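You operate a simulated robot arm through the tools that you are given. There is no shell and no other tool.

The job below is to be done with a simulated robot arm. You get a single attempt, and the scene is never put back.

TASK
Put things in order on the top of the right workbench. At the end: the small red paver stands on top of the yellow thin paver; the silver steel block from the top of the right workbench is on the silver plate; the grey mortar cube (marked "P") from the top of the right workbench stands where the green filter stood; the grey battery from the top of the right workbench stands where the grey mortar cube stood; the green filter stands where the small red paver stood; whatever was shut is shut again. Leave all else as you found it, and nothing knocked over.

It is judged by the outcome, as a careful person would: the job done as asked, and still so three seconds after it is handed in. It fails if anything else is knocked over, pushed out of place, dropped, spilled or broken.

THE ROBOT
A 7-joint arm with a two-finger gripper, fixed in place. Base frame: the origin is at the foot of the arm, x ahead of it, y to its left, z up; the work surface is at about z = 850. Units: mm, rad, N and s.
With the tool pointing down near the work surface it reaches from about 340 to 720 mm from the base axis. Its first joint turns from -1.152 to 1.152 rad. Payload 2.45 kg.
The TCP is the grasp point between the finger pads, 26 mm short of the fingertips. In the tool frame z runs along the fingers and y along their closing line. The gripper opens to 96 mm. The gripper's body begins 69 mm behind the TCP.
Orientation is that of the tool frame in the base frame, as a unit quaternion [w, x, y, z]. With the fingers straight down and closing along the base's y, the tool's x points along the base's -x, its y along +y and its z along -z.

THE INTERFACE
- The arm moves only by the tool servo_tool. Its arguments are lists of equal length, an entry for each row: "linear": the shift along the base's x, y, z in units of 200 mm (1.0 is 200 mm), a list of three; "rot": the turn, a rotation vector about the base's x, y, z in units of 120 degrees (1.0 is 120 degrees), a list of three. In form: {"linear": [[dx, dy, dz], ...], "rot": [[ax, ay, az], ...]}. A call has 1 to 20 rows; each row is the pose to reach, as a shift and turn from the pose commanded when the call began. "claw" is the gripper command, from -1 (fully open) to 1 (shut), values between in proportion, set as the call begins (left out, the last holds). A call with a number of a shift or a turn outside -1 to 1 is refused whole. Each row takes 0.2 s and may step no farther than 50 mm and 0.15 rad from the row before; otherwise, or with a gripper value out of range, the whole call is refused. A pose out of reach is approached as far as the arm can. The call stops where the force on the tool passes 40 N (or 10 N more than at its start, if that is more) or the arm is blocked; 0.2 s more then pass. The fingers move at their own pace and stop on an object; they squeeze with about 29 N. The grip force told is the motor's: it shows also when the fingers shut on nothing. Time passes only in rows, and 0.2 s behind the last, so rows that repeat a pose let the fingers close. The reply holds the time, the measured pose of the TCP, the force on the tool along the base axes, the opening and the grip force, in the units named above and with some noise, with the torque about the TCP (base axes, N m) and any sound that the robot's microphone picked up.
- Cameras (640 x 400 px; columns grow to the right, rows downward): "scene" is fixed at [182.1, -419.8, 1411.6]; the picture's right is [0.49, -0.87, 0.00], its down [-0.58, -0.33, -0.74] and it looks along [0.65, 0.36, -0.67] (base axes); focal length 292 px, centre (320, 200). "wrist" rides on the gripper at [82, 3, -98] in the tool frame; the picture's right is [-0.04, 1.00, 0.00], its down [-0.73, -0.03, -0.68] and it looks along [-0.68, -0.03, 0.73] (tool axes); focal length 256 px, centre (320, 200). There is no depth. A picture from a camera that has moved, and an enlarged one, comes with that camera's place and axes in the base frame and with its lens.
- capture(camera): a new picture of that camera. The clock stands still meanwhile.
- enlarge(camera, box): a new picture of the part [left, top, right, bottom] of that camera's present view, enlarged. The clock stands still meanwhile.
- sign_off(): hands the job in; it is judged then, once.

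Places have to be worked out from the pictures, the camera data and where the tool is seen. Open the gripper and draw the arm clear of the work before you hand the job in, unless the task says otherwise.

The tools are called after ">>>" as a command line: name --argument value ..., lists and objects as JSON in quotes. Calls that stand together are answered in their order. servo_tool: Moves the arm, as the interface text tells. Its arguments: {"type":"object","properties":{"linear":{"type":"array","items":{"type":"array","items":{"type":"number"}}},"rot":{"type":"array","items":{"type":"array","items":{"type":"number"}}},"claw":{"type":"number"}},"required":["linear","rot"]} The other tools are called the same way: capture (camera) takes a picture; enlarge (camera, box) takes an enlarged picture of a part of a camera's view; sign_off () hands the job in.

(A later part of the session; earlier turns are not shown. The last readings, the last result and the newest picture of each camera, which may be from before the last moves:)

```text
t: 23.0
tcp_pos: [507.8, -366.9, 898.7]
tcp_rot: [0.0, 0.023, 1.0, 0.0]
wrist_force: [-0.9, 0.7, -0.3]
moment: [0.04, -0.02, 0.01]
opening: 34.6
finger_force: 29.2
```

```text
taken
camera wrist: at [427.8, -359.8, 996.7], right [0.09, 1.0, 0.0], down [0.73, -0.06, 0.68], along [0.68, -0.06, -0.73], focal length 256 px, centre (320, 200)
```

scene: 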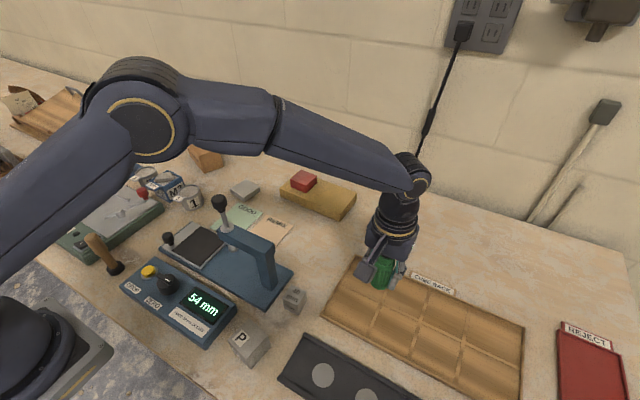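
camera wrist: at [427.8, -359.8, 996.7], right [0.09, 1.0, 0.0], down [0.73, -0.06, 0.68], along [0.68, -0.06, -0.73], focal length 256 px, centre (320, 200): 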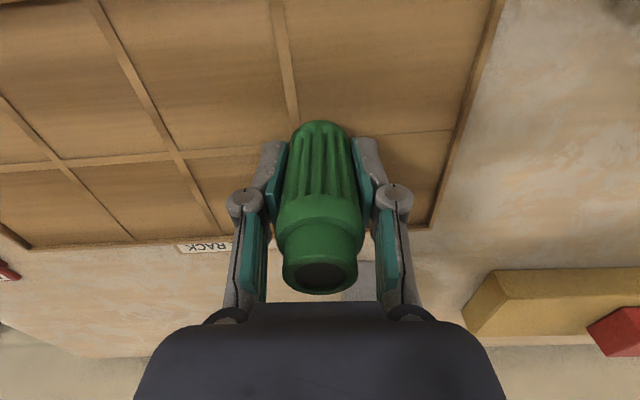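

No contact yet at 898; I keep lowering in small steps.

>>> servo_tool --linear '[[0, 0, -0.008], [0, 0, -0.008]]' --rot '[[0, 0, 0], [0, 0, 0]]'

>>> servo_tool --linear '[[0, 0, -0.008], [0, 0, -0.008]]' --rot '[[0, 0, 0], [0, 0, 0]]'

```text
t: 23.6
tcp_pos: [509.0, -367.3, 896.7]
tcp_rot: [0.0, 0.024, 1.0, 0.0]
wrist_force: [-1.0, 0.5, -0.4]
moment: [0.0, 0.02, -0.02]
opening: 34.4
finger_force: 29.0
```

```text
t: 24.2
tcp_pos: [507.9, -366.7, 895.5]
tcp_rot: [0.0, 0.024, 1.0, 0.0]
wrist_force: [0.7, -0.6, -0.8]
moment: [-0.02, 0.0, 0.0]
opening: 34.5
finger_force: 28.9
```

Still free at about 895; two more small steps.

>>> servo_tool --linear '[[0, 0, -0.006], [0, 0, -0.006]]' --rot '[[0, 0, 0], [0, 0, 0]]'

>>> servo_tool --linear '[[0, 0, -0.006], [0, 0, -0.006]]' --rot '[[0, 0, 0], [0, 0, 0]]'

```text
t: 24.8
tcp_pos: [510.0, -366.4, 894.1]
tcp_rot: [0.0, 0.023, 1.0, 0.0]
wrist_force: [-1.0, -0.2, -0.4]
moment: [-0.02, 0.0, 0.01]
opening: 34.6
finger_force: 28.7
```

```text
t: 25.4
tcp_pos: [508.1, -367.0, 893.4]
tcp_rot: [0.0, 0.023, 1.0, -0.001]
wrist_force: [0.3, -0.8, 0.0]
moment: [0.02, 0.01, -0.02]
opening: 34.6
finger_force: 29.2
```

No contact at ~892.5; continuing in 1 mm steps.

>>> servo_tool --linear '[[0, 0, -0.006], [0, 0, -0.006]]' --rot '[[0, 0, 0], [0, 0, 0]]'

>>> enlarge --camera "wrist" --box '[270, 100, 370, 160]'

>>> enlarge --camera "scene" --box '[340, 240, 430, 310]'

```text
t: 26.0
tcp_pos: [509.4, -366.1, 893.4]
tcp_rot: [0.0, 0.023, 1.0, 0.0]
wrist_force: [-1.9, 1.4, 4.1]
moment: [0.04, -0.01, -0.02]
opening: 34.5
finger_force: 29.1
```

```text
6.40 times, centred on (320, 130) of wrist
camera zoom: at [428.0, -359.6, 990.2], right [0.09, 1.0, 0.0], down [0.73, -0.06, 0.68], along [0.68, -0.06, -0.73], focal length 1638 px, centre (320, 648)
```

zoom: 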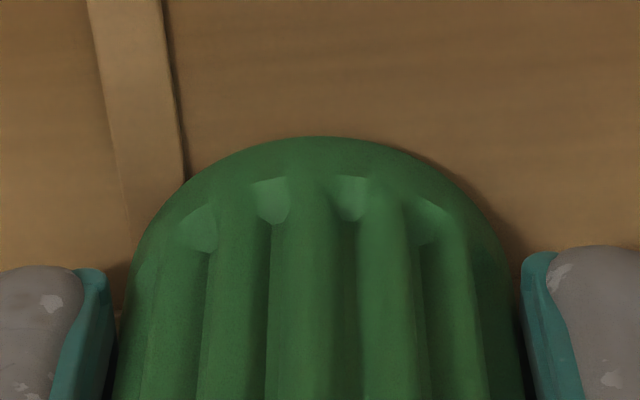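

```text
5.71 times, centred on (385, 275) of scene
camera zoom: at [182.1, -419.8, 1411.7], right [0.49, -0.87, 0.0], down [-0.58, -0.33, -0.74], along [0.65, 0.36, -0.67], focal length 1670 px, centre (-51, -229)
```

zoom: 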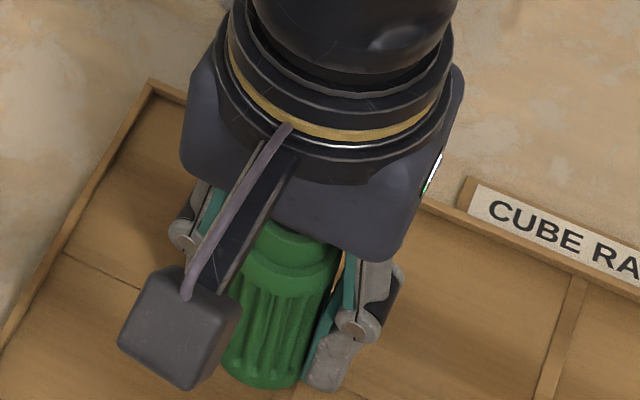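

Contact (about 4–5 N) at z≈892. I open the gripper to release the filter.

>>> servo_tool --linear '[[0, 0, 0], [0, 0, 0], [0, 0, 0], [0, 0, 0], [0, 0, 0]]' --rot '[[0, 0, 0], [0, 0, 0], [0, 0, 0], [0, 0, 0], [0, 0, 0]]' --claw -0.7

>>> capture --camera "wrist"

```text
t: 27.2
tcp_pos: [507.6, -365.2, 891.2]
tcp_rot: [0.0, 0.024, 1.0, 0.001]
wrist_force: [0.7, 0.4, 0.4]
moment: [0.02, -0.04, 0.02]
opening: 81.5
finger_force: 0.1
```

```text
taken
camera wrist: at [427.9, -359.5, 990.0], right [0.09, 1.0, 0.0], down [0.73, -0.06, 0.68], along [0.68, -0.06, -0.73], focal length 256 px, centre (320, 200)
```

wrist: 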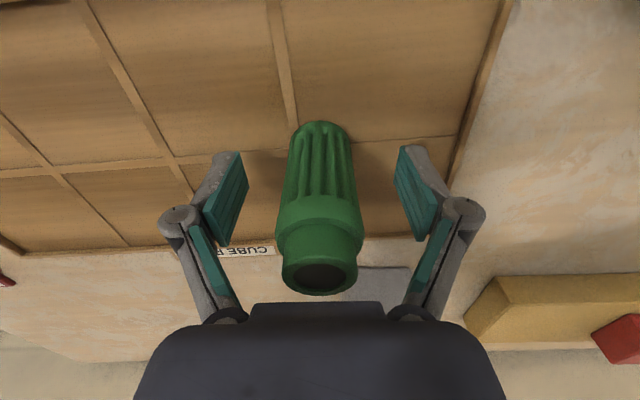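

The filter stands upright on the paver's old spot. I rise straight up and swing over to the P cube near (312,-208) for a look.

>>> servo_tool --linear '[[0, 0, 0.2], [0, 0, 0.4], [0, 0, 0.6], [0, 0, 0.8], [-0.16, 0.13, 0.8], [-0.32, 0.26, 0.8], [-0.48, 0.39, 0.8], [-0.65, 0.52, 0.8], [-0.81, 0.65, 0.8], [-0.97, 0.78, 0.8], [-0.97, 0.78, 0.7], [-0.97, 0.78, 0.7]]' --rot '[[0, 0, 0], [0, 0, 0], [0, 0, 0], [0, 0, 0], [0, 0, -0.05], [0, 0, -0.1], [0, 0, -0.15], [0, 0, -0.2], [0, 0, -0.25], [0, 0, -0.275], [0, 0, -0.275], [0, 0, -0.275]]' --claw -1

>>> capture --camera "wrist"

>>> capture --camera "scene"

```text
t: 29.8
tcp_pos: [313.8, -210.3, 1031.6]
tcp_rot: [0.0, 0.307, 0.952, 0.0]
wrist_force: [0.3, -1.0, 0.6]
moment: [0.02, -0.01, -0.01]
opening: 95.7
finger_force: 0.0
```

```text
taken
camera wrist: at [250.3, -159.7, 1130.1], right [0.62, 0.79, 0.0], down [0.58, -0.45, 0.68], along [0.54, -0.42, -0.73], focal length 256 px, centre (320, 200)
```

wrist: 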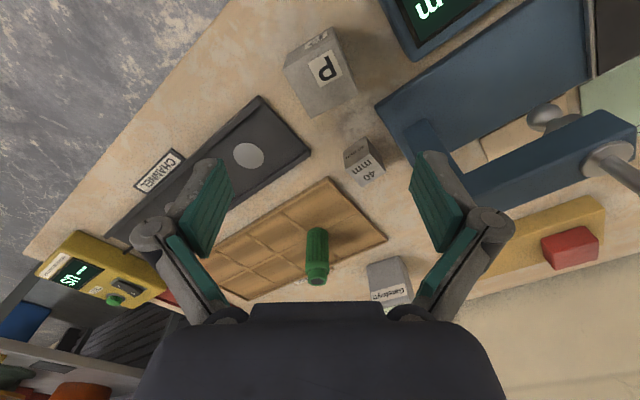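

```text
taken
```

scene: 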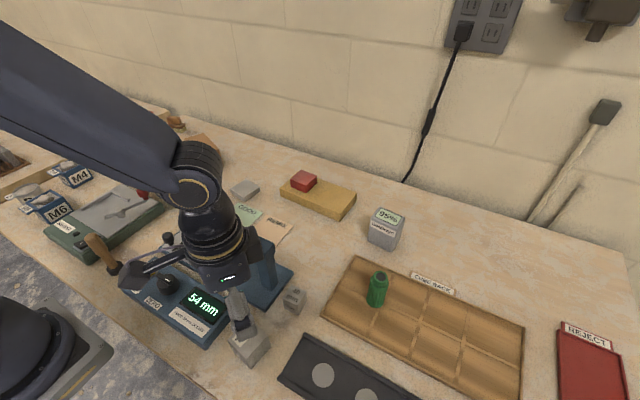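

The filter stands well on the rack. I enlarge the P cube and 40 mm block for measurements.

>>> enlarge --camera "wrist" --box '[270, 10, 390, 130]'

>>> enlarge --camera "wrist" --box '[325, 120, 405, 200]'

>>> enlarge --camera "wrist" --box '[420, 60, 640, 220]'

>>> enlarge --camera "wrist" --box '[300, 215, 430, 310]'

```text
3.33 times, centred on (330, 70) of wrist
camera zoom: at [250.3, -159.7, 1130.1], right [0.62, 0.79, 0.0], down [0.58, -0.45, 0.68], along [0.54, -0.42, -0.73], focal length 853 px, centre (287, 633)
```

zoom: 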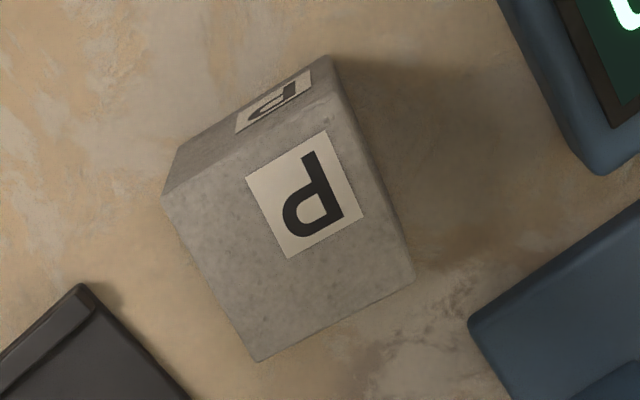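

```text
5.00 times, centred on (365, 160) of wrist
camera zoom: at [250.3, -159.7, 1130.1], right [0.62, 0.79, 0.0], down [0.58, -0.45, 0.68], along [0.54, -0.42, -0.73], focal length 1280 px, centre (95, 400)
```

zoom: 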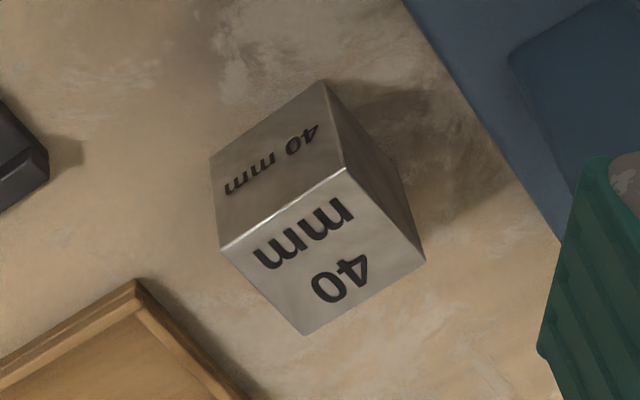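

```text
2.50 times, centred on (530, 140) of wrist
camera zoom: at [250.3, -159.7, 1130.1], right [0.62, 0.79, 0.0], down [0.58, -0.45, 0.68], along [0.54, -0.42, -0.73], focal length 640 px, centre (-205, 350)
```

zoom: 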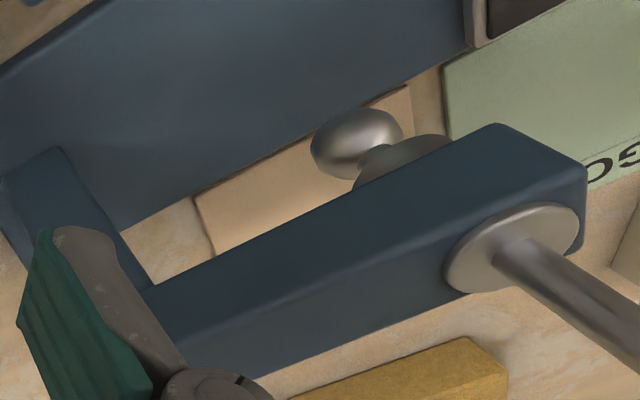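

```text
4.21 times, centred on (365, 262) of wrist
camera zoom: at [250.3, -159.7, 1130.1], right [0.62, 0.79, 0.0], down [0.58, -0.45, 0.68], along [0.54, -0.42, -0.73], focal length 1078 px, centre (130, -63)
```

zoom: 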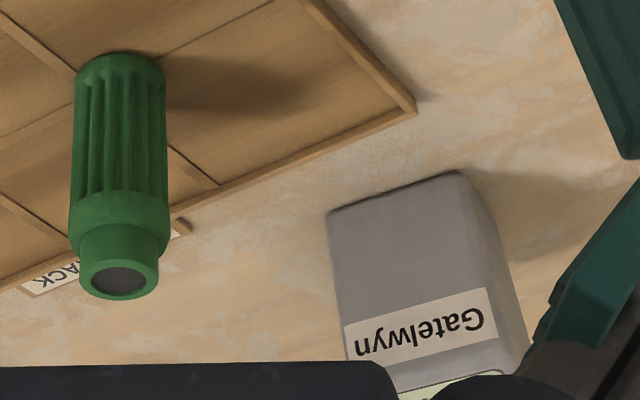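

Measured: P cube centre (312,-206), ~49 mm side, edges at -11°; 40 mm block centre (423,-228), ~34 mm square, 40 mm tall, edges at +3°. I align over the P cube with a narrower opening (to keep clear of the console) and drop to z≈960 for a check.

>>> servo_tool --linear '[[-0.004, 0.005, 0], [-0.007, 0.01, 0], [-0.01, 0.015, 0], [-0.014, 0.021, -0.1], [-0.014, 0.021, -0.3], [-0.014, 0.021, -0.36], [-0.014, 0.021, -0.36]]' --rot '[[0, 0, 0.052], [0, 0, 0.104], [0, 0, 0.156], [0, 0, 0.206], [0, 0, 0.206], [0, 0, 0.206], [0, 0, 0.206]]' --claw -0.5

>>> capture --camera "wrist"

>>> enlarge --camera "scene" --box '[150, 240, 350, 380]'

```text
t: 31.4
tcp_pos: [311.6, -207.0, 960.0]
tcp_rot: [0.0, 0.096, 0.995, 0.0]
wrist_force: [-0.8, -0.7, 0.5]
moment: [-0.02, 0.02, -0.01]
opening: 72.0
finger_force: 0.1
```

```text
taken
camera wrist: at [232.6, -187.8, 1058.1], right [0.23, 0.97, 0.0], down [0.71, -0.17, 0.68], along [0.66, -0.16, -0.73], focal length 256 px, centre (320, 200)
```

wrist: 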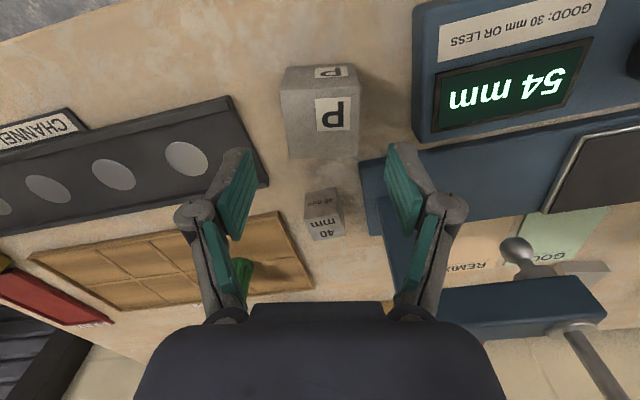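

```text
2.86 times, centred on (250, 310) of scene
camera zoom: at [182.1, -419.8, 1411.6], right [0.49, -0.87, 0.0], down [-0.58, -0.33, -0.74], along [0.65, 0.36, -0.67], focal length 835 px, centre (520, -114)
```

zoom: 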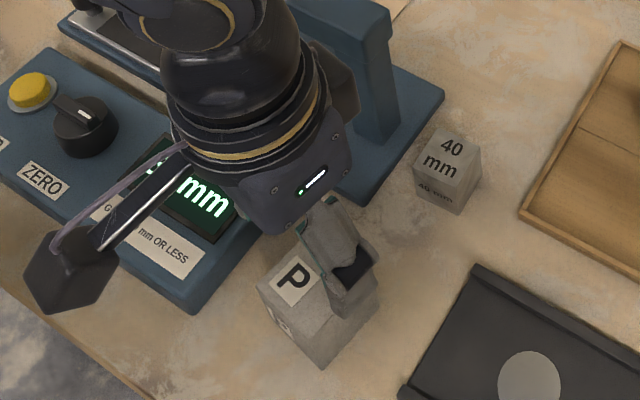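

>>> enlarge --camera "wrist" --box '[250, 40, 430, 170]'

```text
3.08 times, centred on (340, 105) of wrist
camera zoom: at [232.6, -187.8, 1058.1], right [0.23, 0.97, 0.0], down [0.71, -0.17, 0.68], along [0.66, -0.16, -0.73], focal length 788 px, centre (258, 492)
```

zoom: 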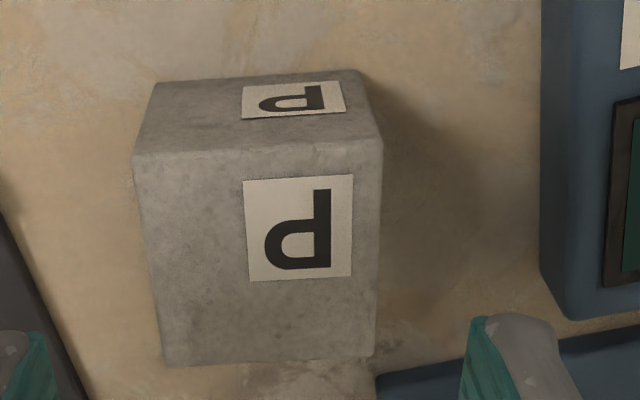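

The cube is well centred and parallel (off by ~1 mm). I descend to z≈885 and close.

>>> servo_tool --linear '[[-0.003, 0.005, -0.15], [-0.003, 0.005, -0.3], [-0.003, 0.005, -0.375], [-0.003, 0.005, -0.375]]' --rot '[[0, 0, 0], [0, 0, 0], [0, 0, 0], [0, 0, 0]]'

>>> servo_tool --linear '[[0, 0, 0], [0, 0, 0], [0, 0, 0], [0, 0, 0]]' --rot '[[0, 0, 0], [0, 0, 0], [0, 0, 0], [0, 0, 0]]' --claw 1

>>> capture --camera "wrist"

```text
t: 32.4
tcp_pos: [311.2, -206.0, 884.3]
tcp_rot: [-0.001, 0.096, 0.995, 0.0]
wrist_force: [-0.5, -0.3, 0.8]
moment: [-0.03, 0.02, 0.0]
opening: 72.3
finger_force: 0.1
```

```text
t: 33.4
tcp_pos: [311.3, -204.4, 884.2]
tcp_rot: [0.0, 0.096, 0.995, 0.0]
wrist_force: [1.3, 1.6, 2.3]
moment: [0.07, -0.01, 0.03]
opening: 49.6
finger_force: 29.0
```

```text
taken
camera wrist: at [232.1, -186.8, 982.9], right [0.23, 0.97, 0.0], down [0.71, -0.17, 0.68], along [0.66, -0.16, -0.73], focal length 256 px, centre (320, 200)
```

wrist: 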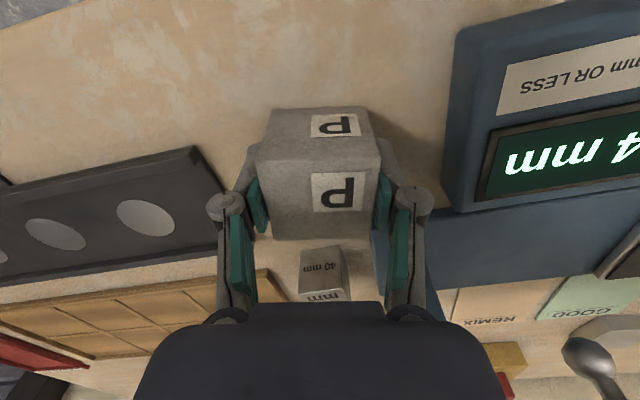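

P cube gripped (49.6 mm). I lift it 200 mm, then carry it around the press plunger to the filter's old spot.

>>> servo_tool --linear '[[0, 0, 0.1], [0, 0, 0.3], [0, 0, 0.53], [0, 0, 0.76], [0, 0, 1.0]]' --rot '[[0, 0, 0], [0, 0, 0], [0, 0, 0], [0, 0, 0], [0, 0, 0]]'

>>> servo_tool --linear '[[0.235, 0.033, 0], [0.47, 0.065, 0], [0.705, 0.098, 0], [0.94, 0.13, 0]]' --rot '[[0, 0, 0], [0, 0, 0], [0, 0, 0], [0, 0, 0]]'

>>> servo_tool --linear '[[0.092, 0.218, 0], [0.184, 0.436, 0], [0.276, 0.654, 0], [0.368, 0.873, 0], [0.368, 0.873, -0.24], [0.368, 0.873, -0.48], [0.368, 0.873, -0.6], [0.368, 0.873, -0.6]]' --rot '[[0, 0, 0], [0, 0, 0], [0, 0, 0], [0, 0, 0], [0, 0, 0], [0, 0, 0], [0, 0, 0], [0, 0, 0]]'

>>> capture --camera "wrist"

>>> capture --camera "scene"

```text
t: 34.6
tcp_pos: [311.0, -204.1, 1084.3]
tcp_rot: [0.0, 0.096, 0.995, -0.001]
wrist_force: [-0.2, 0.2, -2.0]
moment: [0.02, 0.0, -0.02]
opening: 49.5
finger_force: 29.0
```

```text
t: 35.6
tcp_pos: [499.4, -179.1, 1084.6]
tcp_rot: [-0.001, 0.096, 0.995, 0.0]
wrist_force: [0.2, -0.2, -2.8]
moment: [-0.01, 0.02, 0.0]
opening: 49.6
finger_force: 29.3
```

```text
t: 37.4
tcp_pos: [572.4, -4.1, 964.6]
tcp_rot: [0.0, 0.096, 0.995, 0.001]
wrist_force: [-0.3, -0.5, -2.0]
moment: [-0.05, 0.01, -0.01]
opening: 49.9
finger_force: 29.4
```

```text
taken
camera wrist: at [493.7, 13.9, 1062.7], right [0.23, 0.97, 0.0], down [0.71, -0.17, 0.68], along [0.66, -0.16, -0.73], focal length 256 px, centre (320, 200)
```

wrist: 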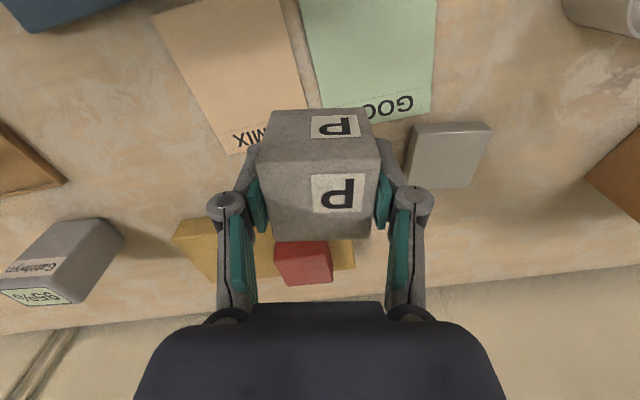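

```text
taken
```

scene: 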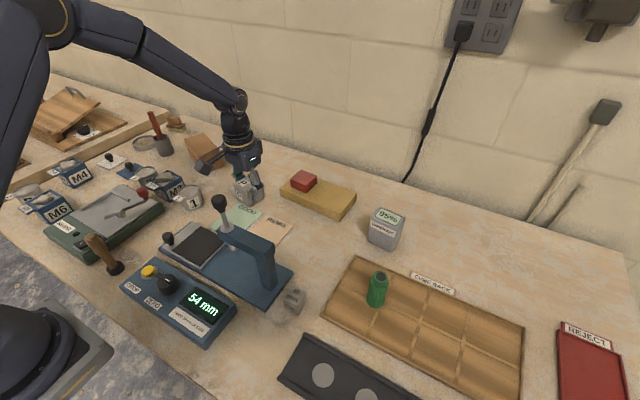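

Display still reads 54, so nothing more was pushed. The cube is over (573,-4.7); I lower it to just above the cards.

>>> servo_tool --linear '[[0, 0, -0.2], [0, 0, -0.34], [0, 0, -0.37], [0, 0, -0.37]]' --rot '[[0, 0, 0], [0, 0, 0], [0, 0, 0], [0, 0, 0]]'

>>> servo_tool --linear '[[0, 0, -0.01], [0, 0, -0.016], [0, 0, -0.016]]' --rot '[[0, 0, 0], [0, 0, 0], [0, 0, 0]]'

>>> enlarge --camera "scene" --box '[180, 140, 320, 250]'

```text
t: 38.4
tcp_pos: [572.3, -3.8, 890.7]
tcp_rot: [0.001, 0.095, 0.995, 0.0]
wrist_force: [0.3, 0.0, -2.2]
moment: [-0.01, 0.02, -0.02]
opening: 49.5
finger_force: 29.0
```

```text
t: 39.2
tcp_pos: [572.7, -4.5, 887.8]
tcp_rot: [0.0, 0.096, 0.995, 0.0]
wrist_force: [-2.1, -0.2, 0.5]
moment: [-0.06, -0.01, -0.02]
opening: 49.3
finger_force: 29.0
```

```text
3.64 times, centred on (250, 195) of scene
camera zoom: at [182.1, -419.8, 1411.7], right [0.49, -0.87, 0.0], down [-0.58, -0.33, -0.74], along [0.65, 0.36, -0.67], focal length 1063 px, centre (574, 218)
```

zoom: 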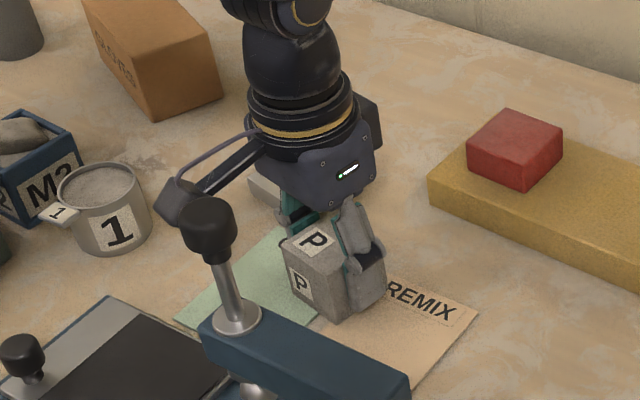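

The load is starting to come off the gripper; one more millimetre, then release.

>>> servo_tool --linear '[[0, 0, -0.005], [0, 0, -0.005]]' --rot '[[0, 0, 0], [0, 0, 0]]'

>>> servo_tool --linear '[[0, 0, 0], [0, 0, 0], [0, 0, 0], [0, 0, 0]]' --rot '[[0, 0, 0], [0, 0, 0], [0, 0, 0], [0, 0, 0]]' --claw -0.6

>>> capture --camera "wrist"

```text
t: 39.8
tcp_pos: [572.8, -4.8, 887.6]
tcp_rot: [0.001, 0.095, 0.995, 0.0]
wrist_force: [-8.0, -1.5, 19.2]
moment: [0.02, 0.4, 0.02]
opening: 49.4
finger_force: 29.3
```

```text
t: 40.8
tcp_pos: [571.8, -4.3, 886.8]
tcp_rot: [0.0, 0.096, 0.995, 0.0]
wrist_force: [0.0, 0.4, -0.8]
moment: [0.02, -0.02, -0.04]
opening: 76.8
finger_force: 0.1
```

```text
taken
camera wrist: at [493.9, 14.0, 984.7], right [0.23, 0.97, 0.0], down [0.71, -0.17, 0.68], along [0.66, -0.16, -0.73], focal length 256 px, centre (320, 200)
```

wrist: 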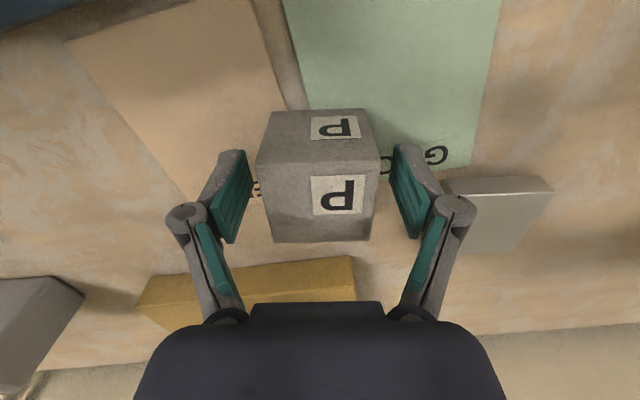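

The P cube stands on the filter's old place. I rise straight up and move to a viewpoint for the battery.

>>> servo_tool --linear '[[0, 0, 0.2], [0, 0, 0.4], [0, 0, 0.6], [0, 0, 0.8], [-0.01, -0.23, 0.8], [-0.03, -0.46, 0.8], [-0.04, -0.7, 0.8], [-0.05, -0.93, 0.8]]' --rot '[[0, 0, 0], [0, 0, 0], [0, 0, 0], [0, 0, 0], [0, 0, -0.03], [0, 0, -0.06], [0, 0, -0.09], [0, 0, -0.125]]' --claw -1

>>> servo_tool --linear '[[-0.01, -0.2, -0.05], [-0.01, -0.4, -0.1], [-0.01, -0.5, -0.2], [-0.01, -0.5, -0.2]]' --rot '[[0, 0, 0], [0, 0, 0], [0, 0, 0], [0, 0, 0]]'

>>> capture --camera "wrist"

>>> capture --camera "scene"

```text
t: 42.6
tcp_pos: [563.0, -191.1, 1047.2]
tcp_rot: [0.0, 0.225, 0.974, 0.0]
wrist_force: [0.4, -0.2, 0.0]
moment: [0.01, -0.01, 0.0]
opening: 96.0
finger_force: 0.1
```

```text
t: 43.6
tcp_pos: [560.1, -292.3, 1006.7]
tcp_rot: [0.0, 0.225, 0.974, 0.001]
wrist_force: [0.0, 0.2, -0.6]
moment: [-0.02, -0.03, 0.0]
opening: 95.9
finger_force: 0.0
```

```text
taken
camera wrist: at [489.1, -252.6, 1104.8], right [0.47, 0.88, 0.0], down [0.65, -0.35, 0.68], along [0.6, -0.32, -0.73], focal length 256 px, centre (320, 200)
```

wrist: 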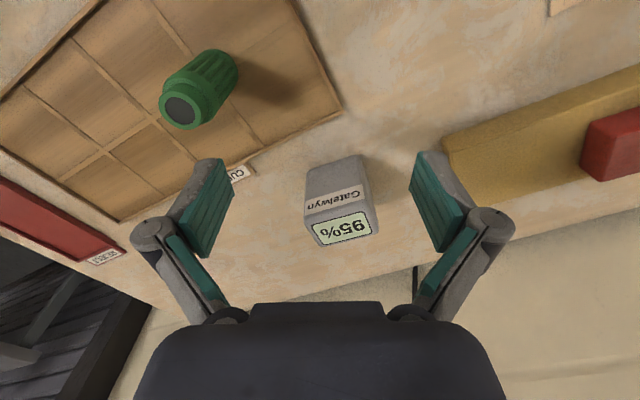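

```text
taken
```

scene: 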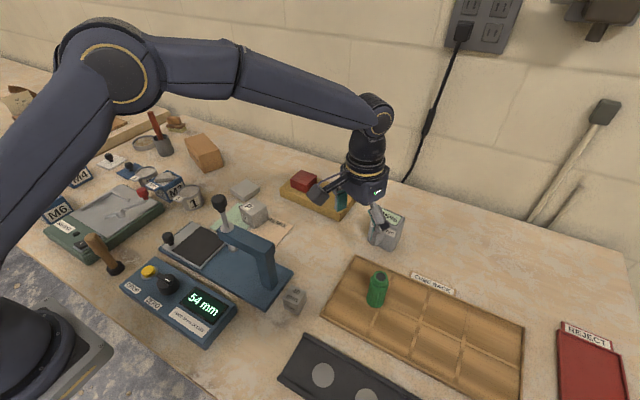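

I enlarge the battery from both cameras to find its faces and height.

>>> enlarge --camera "wrist" --box '[280, 140, 400, 260]'

>>> enlarge --camera "scene" --box '[340, 190, 430, 260]'

```text
3.33 times, centred on (340, 200) of wrist
camera zoom: at [489.1, -252.6, 1104.8], right [0.47, 0.88, 0.0], down [0.65, -0.35, 0.68], along [0.6, -0.32, -0.73], focal length 853 px, centre (253, 200)
```

zoom: 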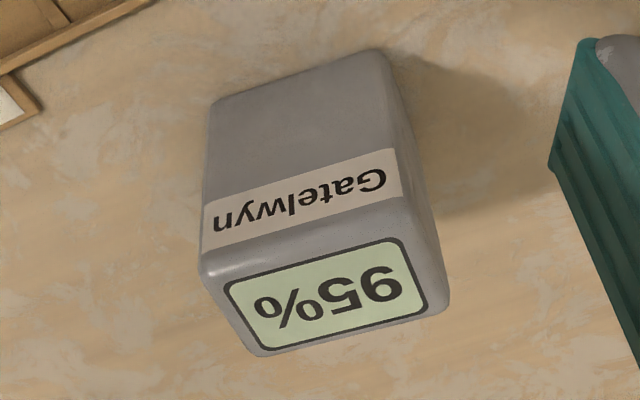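

```text
5.71 times, centred on (385, 225) of scene
camera zoom: at [182.1, -419.9, 1411.6], right [0.49, -0.87, 0.0], down [-0.58, -0.33, -0.74], along [0.65, 0.36, -0.67], focal length 1670 px, centre (-51, 57)
```

zoom: 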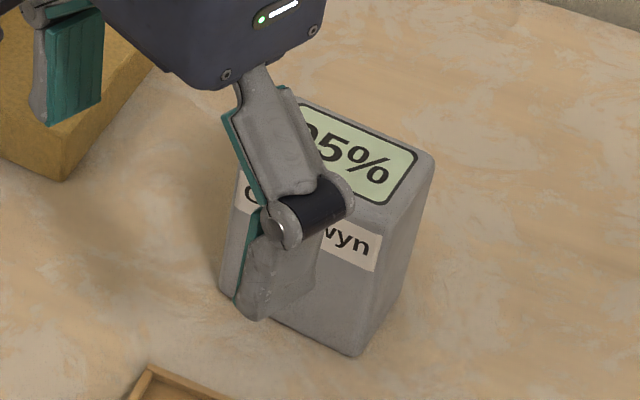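

Battery: centre about (673,-327), ~65 mm wide (across y) by ~43 mm deep, top z≈932, yaw -4.5°, radius 748 mm – beyond the vertical reach, so I'll tilt the tool outward ~18° about the closing axis. First I set the yaw and pre-grasp position, then tilt.

>>> servo_tool --linear '[[0.13, -0.055, 0.03], [0.26, -0.11, 0.05], [0.389, -0.163, 0.05], [0.389, -0.163, 0.05]]' --rot '[[0, 0, 0.06], [0, 0, 0.12], [0, 0, 0.179], [0, 0, 0.179]]'

>>> servo_tool --linear '[[0, 0, 0], [0, 0, 0], [0, 0, 0], [0, 0, 0]]' --rot '[[-0.004, -0.05, 0], [-0.008, -0.1, 0], [-0.0117, -0.1496, 0], [-0.0117, -0.1496, 0]]'

>>> capture --camera "wrist"

>>> capture --camera "scene"

```text
t: 44.6
tcp_pos: [633.6, -319.6, 1015.1]
tcp_rot: [-0.001, 0.038, 0.999, 0.0]
wrist_force: [-0.6, -0.3, 0.9]
moment: [-0.01, 0.02, 0.03]
opening: 96.1
finger_force: 0.0
out of reach, approached as far as the arm can: row 3, 4
```

```text
t: 45.6
tcp_pos: [632.0, -321.7, 1014.7]
tcp_rot: [0.158, 0.039, 0.987, -0.007]
wrist_force: [-0.3, 0.2, 0.3]
moment: [0.0, 0.01, 0.04]
opening: 96.2
finger_force: 0.0
```

```text
taken
camera wrist: at [526.1, -308.6, 1083.5], right [0.12, 0.99, 0.01], down [0.48, -0.07, 0.87], along [0.87, -0.1, -0.49], focal length 256 px, centre (320, 200)
```

wrist: 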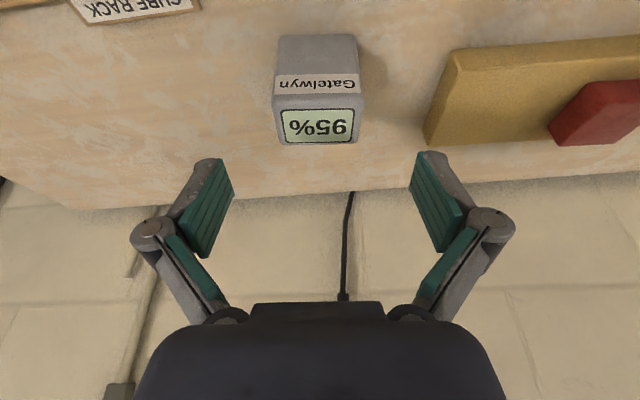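

```text
taken
```

scene: 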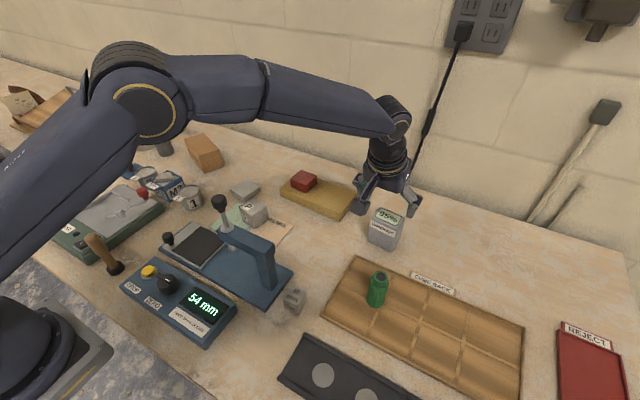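

Tilt achieved (18°), TCP near (633,-321,1015) and battery almost in line with the tool axis. I enlarge to refine its position.

>>> enlarge --camera "wrist" --box '[255, 20, 385, 160]'

```text
2.86 times, centred on (320, 90) of wrist
camera zoom: at [526.1, -308.6, 1083.5], right [0.12, 0.99, 0.01], down [0.48, -0.07, 0.87], along [0.87, -0.1, -0.49], focal length 731 px, centre (320, 514)
```

zoom: 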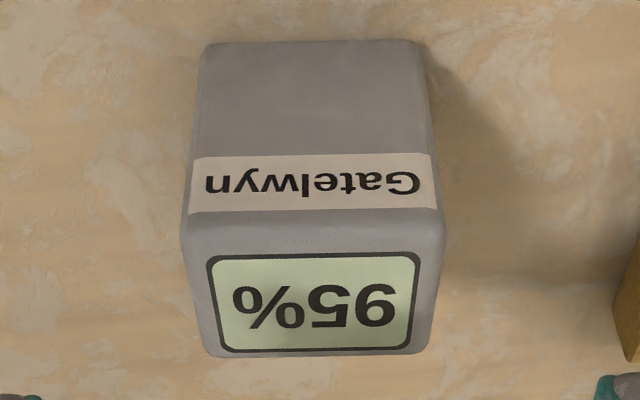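

Battery centre confirmed at (672,-327), 66×44 mm, top ~935. I shift sideways 3.5 mm and slide down along the tool axis around it.

>>> servo_tool --linear '[[0, -0.0175, 0], [0.06, -0.022, -0.19], [0.121, -0.027, -0.38], [0.165, -0.03, -0.52], [0.191, -0.033, -0.593], [0.191, -0.033, -0.593]]' --rot '[[0, 0, 0], [0, 0, 0], [0, 0, 0], [0, 0, 0], [0, 0, 0], [0, 0, 0]]'

>>> capture --camera "wrist"

>>> enlarge --camera "scene" --box '[310, 140, 450, 260]'

```text
t: 47.0
tcp_pos: [670.8, -325.9, 896.2]
tcp_rot: [0.156, 0.039, 0.987, -0.006]
wrist_force: [-0.8, 0.6, -0.3]
moment: [-0.04, 0.01, -0.02]
opening: 96.1
finger_force: 0.1
```

```text
taken
camera wrist: at [564.4, -315.1, 964.5], right [0.12, 0.99, 0.01], down [0.48, -0.07, 0.87], along [0.87, -0.1, -0.49], focal length 256 px, centre (320, 200)
```

wrist: 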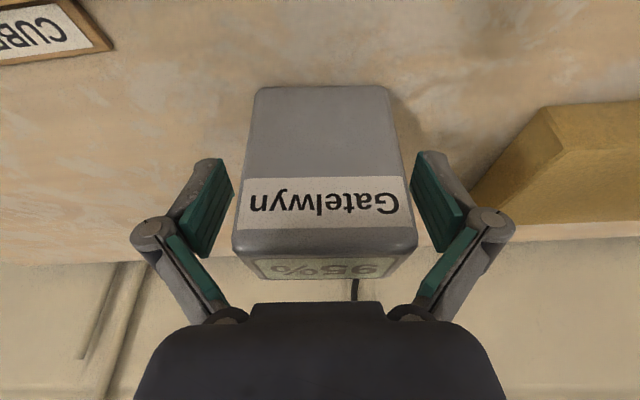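

```text
3.33 times, centred on (380, 200) of scene
camera zoom: at [182.1, -419.8, 1411.6], right [0.49, -0.87, 0.0], down [-0.58, -0.33, -0.74], along [0.65, 0.36, -0.67], focal length 974 px, centre (120, 200)
```

zoom: 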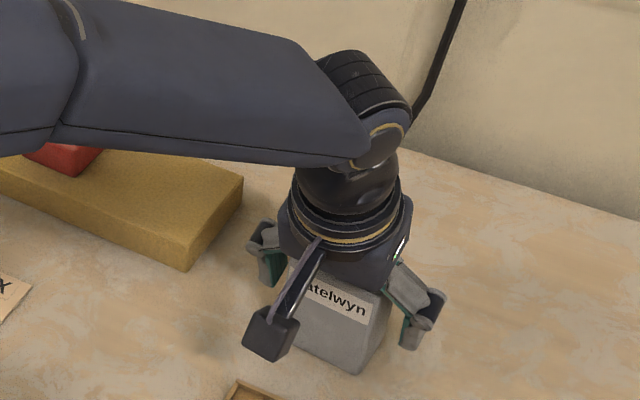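

The pads straddle the battery evenly. I close the gripper.

>>> servo_tool --linear '[[0, 0, 0], [0, 0, 0], [0, 0, 0], [0, 0, 0], [0, 0, 0]]' --rot '[[0, 0, 0], [0, 0, 0], [0, 0, 0], [0, 0, 0], [0, 0, 0]]' --claw 1

>>> servo_tool --linear '[[0, 0, 0.03], [0, 0, 0.1], [0, 0, 0.1]]' --rot '[[0, 0, 0], [0, 0, 0], [0, 0, 0]]'

>>> capture --camera "wrist"

>>> capture --camera "scene"

```text
t: 48.2
tcp_pos: [671.5, -325.9, 898.0]
tcp_rot: [0.159, 0.039, 0.986, -0.007]
wrist_force: [-4.7, 6.7, 19.9]
moment: [0.18, 0.49, -0.05]
opening: 74.6
finger_force: 29.0
```

```text
t: 49.0
tcp_pos: [670.6, -326.7, 915.6]
tcp_rot: [0.156, 0.039, 0.987, -0.004]
wrist_force: [0.5, -0.6, -3.9]
moment: [-0.01, 0.01, -0.02]
opening: 68.0
finger_force: 29.2
```

```text
taken
camera wrist: at [564.0, -315.0, 984.7], right [0.12, 0.99, 0.01], down [0.49, -0.07, 0.87], along [0.87, -0.1, -0.49], focal length 256 px, centre (320, 200)
```

wrist: 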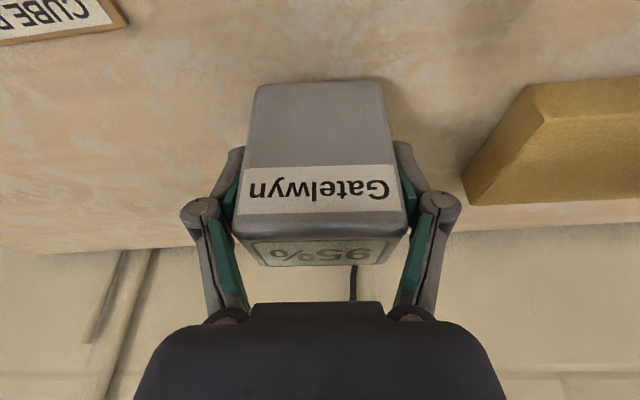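

```text
taken
```

scene: 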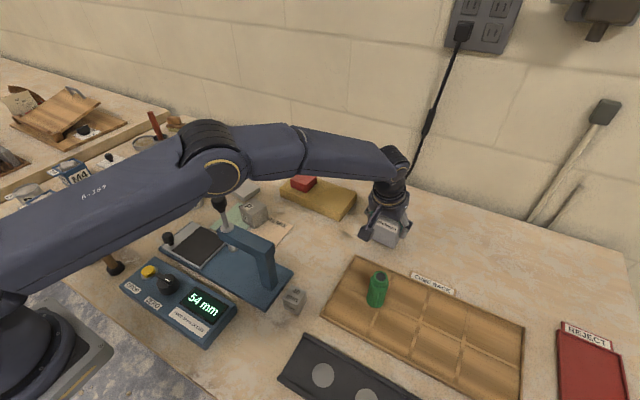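

Battery is held and off the bench (68 mm opening, ~4 N weight). I lift more and carry it, same tilt, to free bench at about (575,-190) for a regrasp.

>>> servo_tool --linear '[[0, 0, 0.2], [-0.08, 0.1, 0.22], [-0.18, 0.25, 0.22], [-0.28, 0.4, 0.22], [-0.38, 0.55, 0.22], [-0.48, 0.685, 0.22], [-0.48, 0.685, 0.1], [-0.48, 0.685, 0.0], [-0.48, 0.685, 0.0]]' --rot '[[0, 0, 0], [0, 0, 0], [0, 0, 0], [0, 0, 0], [0, 0, 0], [0, 0, 0], [0, 0, 0], [0, 0, 0], [0, 0, 0]]'

>>> capture --camera "wrist"

>>> capture --camera "scene"

```text
t: 50.8
tcp_pos: [577.5, -189.6, 928.3]
tcp_rot: [0.16, 0.037, 0.986, -0.008]
wrist_force: [2.3, -1.1, -0.5]
moment: [0.09, 0.65, 0.06]
opening: 67.4
finger_force: 29.4
stopped in row 8: the force on the tool passed its limit at 72 N (the readings are from after the stop); the commanded pose is now the measured one
```

```text
taken
camera wrist: at [470.7, -178.4, 995.1], right [0.11, 0.99, 0.01], down [0.48, -0.06, 0.88], along [0.87, -0.09, -0.48], focal length 256 px, centre (320, 200)
```

wrist: 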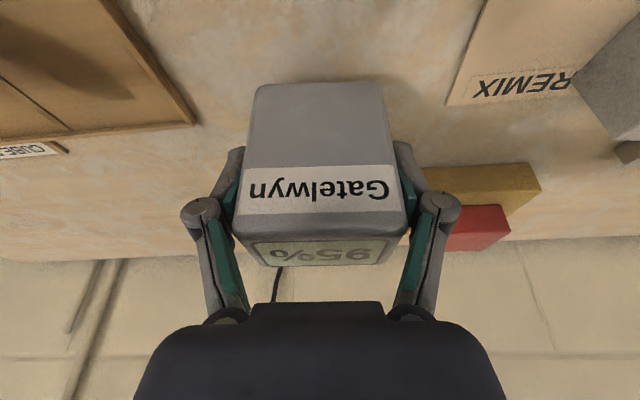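

```text
taken
```

scene: 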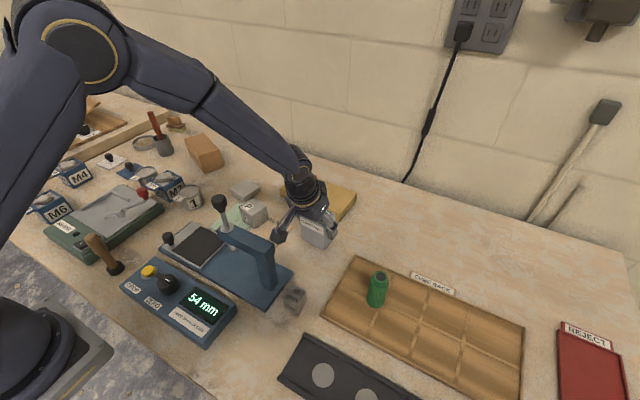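

The stop at 72 N came from the wrist camera bracket meeting the press bar near (455,-176,987). I raise straight up at once and then check whether the press shifted.

>>> servo_tool --linear '[[0, 0, 0.1], [0, 0, 0.25], [0, 0, 0.25]]' --rot '[[0, 0, 0], [0, 0, 0], [0, 0, 0]]'

>>> enlarge --camera "scene" --box '[100, 180, 350, 340]'

>>> capture --camera "scene"

```text
t: 51.6
tcp_pos: [578.4, -191.1, 977.1]
tcp_rot: [0.16, 0.038, 0.986, -0.007]
wrist_force: [0.2, -0.1, -4.1]
moment: [-0.01, 0.03, 0.03]
opening: 67.7
finger_force: 28.4
```

```text
2.50 times, centred on (225, 260) of scene
camera zoom: at [182.2, -419.9, 1411.6], right [0.49, -0.87, 0.0], down [-0.58, -0.33, -0.74], along [0.65, 0.36, -0.67], focal length 731 px, centre (558, 50)
```

zoom: 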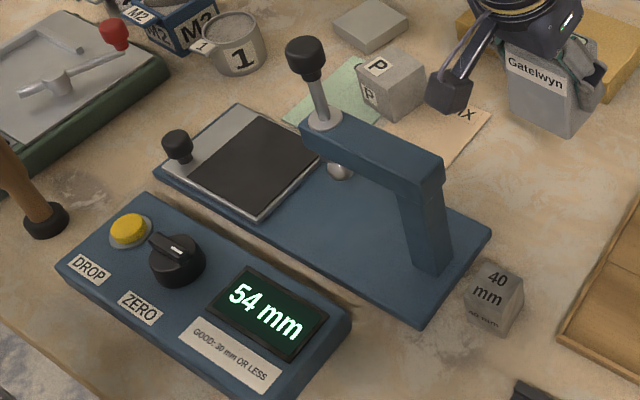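

```text
taken
```

scene: 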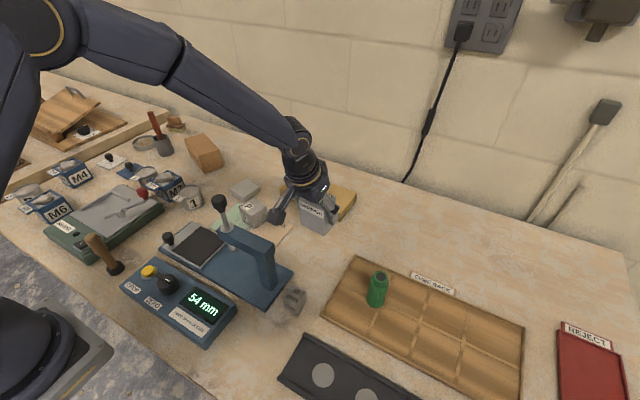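

The press base and bar have not moved, and the display is unchanged. I shift outward to (616,-192), where the camera clears the bar, and lower towards the bench.

>>> servo_tool --linear '[[0.1, -0.005, 0], [0.19, -0.005, 0], [0.19, -0.005, -0.15], [0.19, -0.005, -0.28], [0.19, -0.005, -0.35], [0.19, -0.005, -0.35]]' --rot '[[0, 0, 0], [0, 0, 0], [0, 0, 0], [0, 0, 0], [0, 0, 0], [0, 0, 0]]'

>>> capture --camera "wrist"

>>> enlarge --camera "scene" --box '[260, 140, 400, 260]'

```text
t: 53.0
tcp_pos: [615.8, -189.8, 907.5]
tcp_rot: [0.16, 0.038, 0.986, -0.008]
wrist_force: [-0.4, -0.3, -3.5]
moment: [0.0, 0.02, 0.01]
opening: 67.7
finger_force: 28.5
```

```text
taken
camera wrist: at [508.7, -179.2, 975.0], right [0.11, 0.99, 0.01], down [0.48, -0.06, 0.88], along [0.87, -0.1, -0.48], focal length 256 px, centre (320, 200)
```

wrist: 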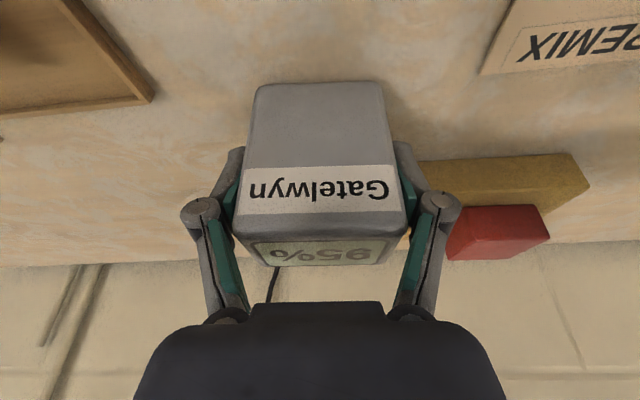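

```text
3.33 times, centred on (330, 200) of scene
camera zoom: at [182.2, -419.9, 1411.6], right [0.49, -0.87, 0.0], down [-0.58, -0.33, -0.74], along [0.65, 0.36, -0.67], focal length 974 px, centre (287, 200)
```

zoom: 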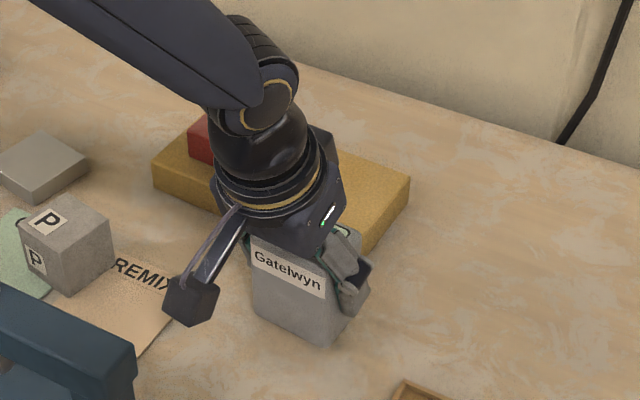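

Battery hangs upright about 9 mm above the bench. I lower in small steps.

>>> servo_tool --linear '[[0, 0, -0.015], [0, 0, -0.03], [0, 0, -0.03]]' --rot '[[0, 0, 0], [0, 0, 0], [0, 0, 0]]'

>>> servo_tool --linear '[[0, 0, -0.008], [0, 0, -0.008]]' --rot '[[0, 0, 0], [0, 0, 0]]'

```text
t: 53.8
tcp_pos: [616.2, -190.5, 903.1]
tcp_rot: [0.163, 0.038, 0.986, -0.009]
wrist_force: [-7.4, 1.9, 17.9]
moment: [0.33, 0.85, -0.03]
opening: 67.9
finger_force: 29.0
```

```text
t: 54.4
tcp_pos: [617.8, -190.6, 902.9]
tcp_rot: [0.165, 0.036, 0.986, -0.008]
wrist_force: [-6.9, 3.8, 35.0]
moment: [0.55, 0.99, -0.02]
opening: 68.0
finger_force: 29.0
```

Contact force is 35 N with a moment that suggests the near bottom edge touches first; I ease up 1.5 mm and inspect the battery's tilt.

>>> servo_tool --linear '[[0, 0, 0.01], [0, 0, 0.01]]' --rot '[[0, 0, 0], [0, 0, 0]]'

>>> enlarge --camera "scene" --box '[285, 190, 365, 250]'

>>> enlarge --camera "wrist" --box '[230, 60, 430, 190]'

```text
t: 55.0
tcp_pos: [616.8, -191.8, 902.8]
tcp_rot: [0.163, 0.038, 0.986, -0.008]
wrist_force: [6.9, 0.8, 13.0]
moment: [0.07, -0.79, 0.03]
opening: 67.9
finger_force: 28.6
```

```text
6.67 times, centred on (325, 220) of scene
camera zoom: at [182.0, -419.7, 1411.7], right [0.49, -0.87, 0.0], down [-0.58, -0.33, -0.74], along [0.65, 0.36, -0.67], focal length 1949 px, centre (287, 67)
```

zoom: 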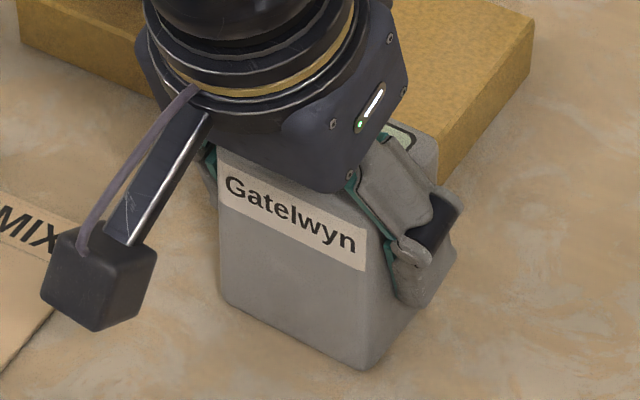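

```text
3.08 times, centred on (330, 125) of wrist
camera zoom: at [509.3, -179.4, 969.8], right [0.11, 0.99, 0.01], down [0.47, -0.06, 0.88], along [0.87, -0.1, -0.48], focal length 788 px, centre (289, 431)
```

zoom: 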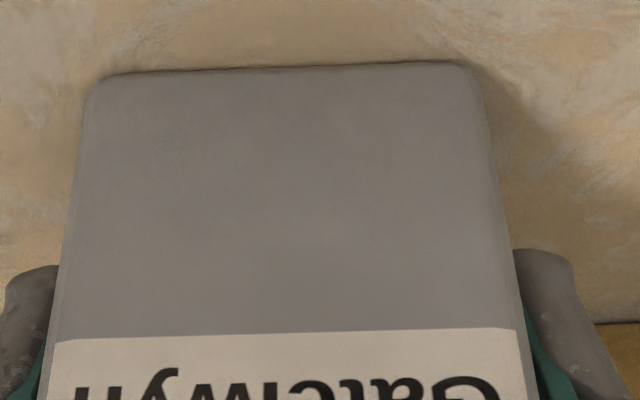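

The battery appears flush with the bench. I open the gripper.

>>> servo_tool --linear '[[0, 0, 0], [0, 0, 0], [0, 0, 0], [0, 0, 0]]' --rot '[[0, 0, 0], [0, 0, 0], [0, 0, 0], [0, 0, 0]]' --claw -1

>>> capture --camera "wrist"

>>> enlarge --camera "scene" --box '[285, 190, 365, 250]'

```text
t: 56.0
tcp_pos: [616.0, -191.6, 902.4]
tcp_rot: [0.161, 0.039, 0.986, -0.009]
wrist_force: [0.4, -0.5, 1.0]
moment: [-0.05, -0.01, -0.03]
opening: 96.2
finger_force: 0.1
```

```text
taken
camera wrist: at [508.5, -179.5, 969.6], right [0.11, 0.99, 0.01], down [0.48, -0.06, 0.88], along [0.87, -0.1, -0.48], focal length 256 px, centre (320, 200)
```

wrist: 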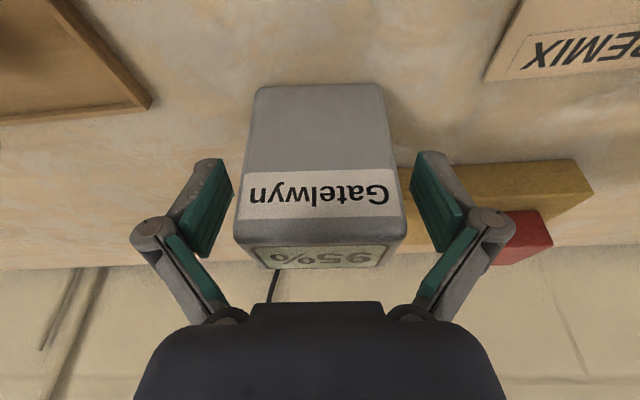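

```text
6.67 times, centred on (325, 220) of scene
camera zoom: at [182.1, -419.8, 1411.6], right [0.49, -0.87, 0.0], down [-0.58, -0.33, -0.74], along [0.65, 0.36, -0.67], focal length 1949 px, centre (287, 67)
```

zoom: 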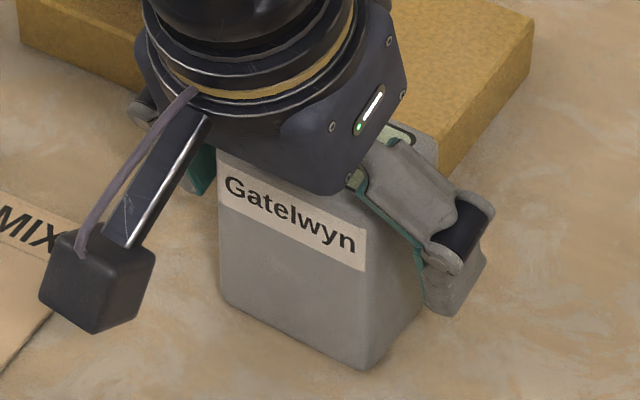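

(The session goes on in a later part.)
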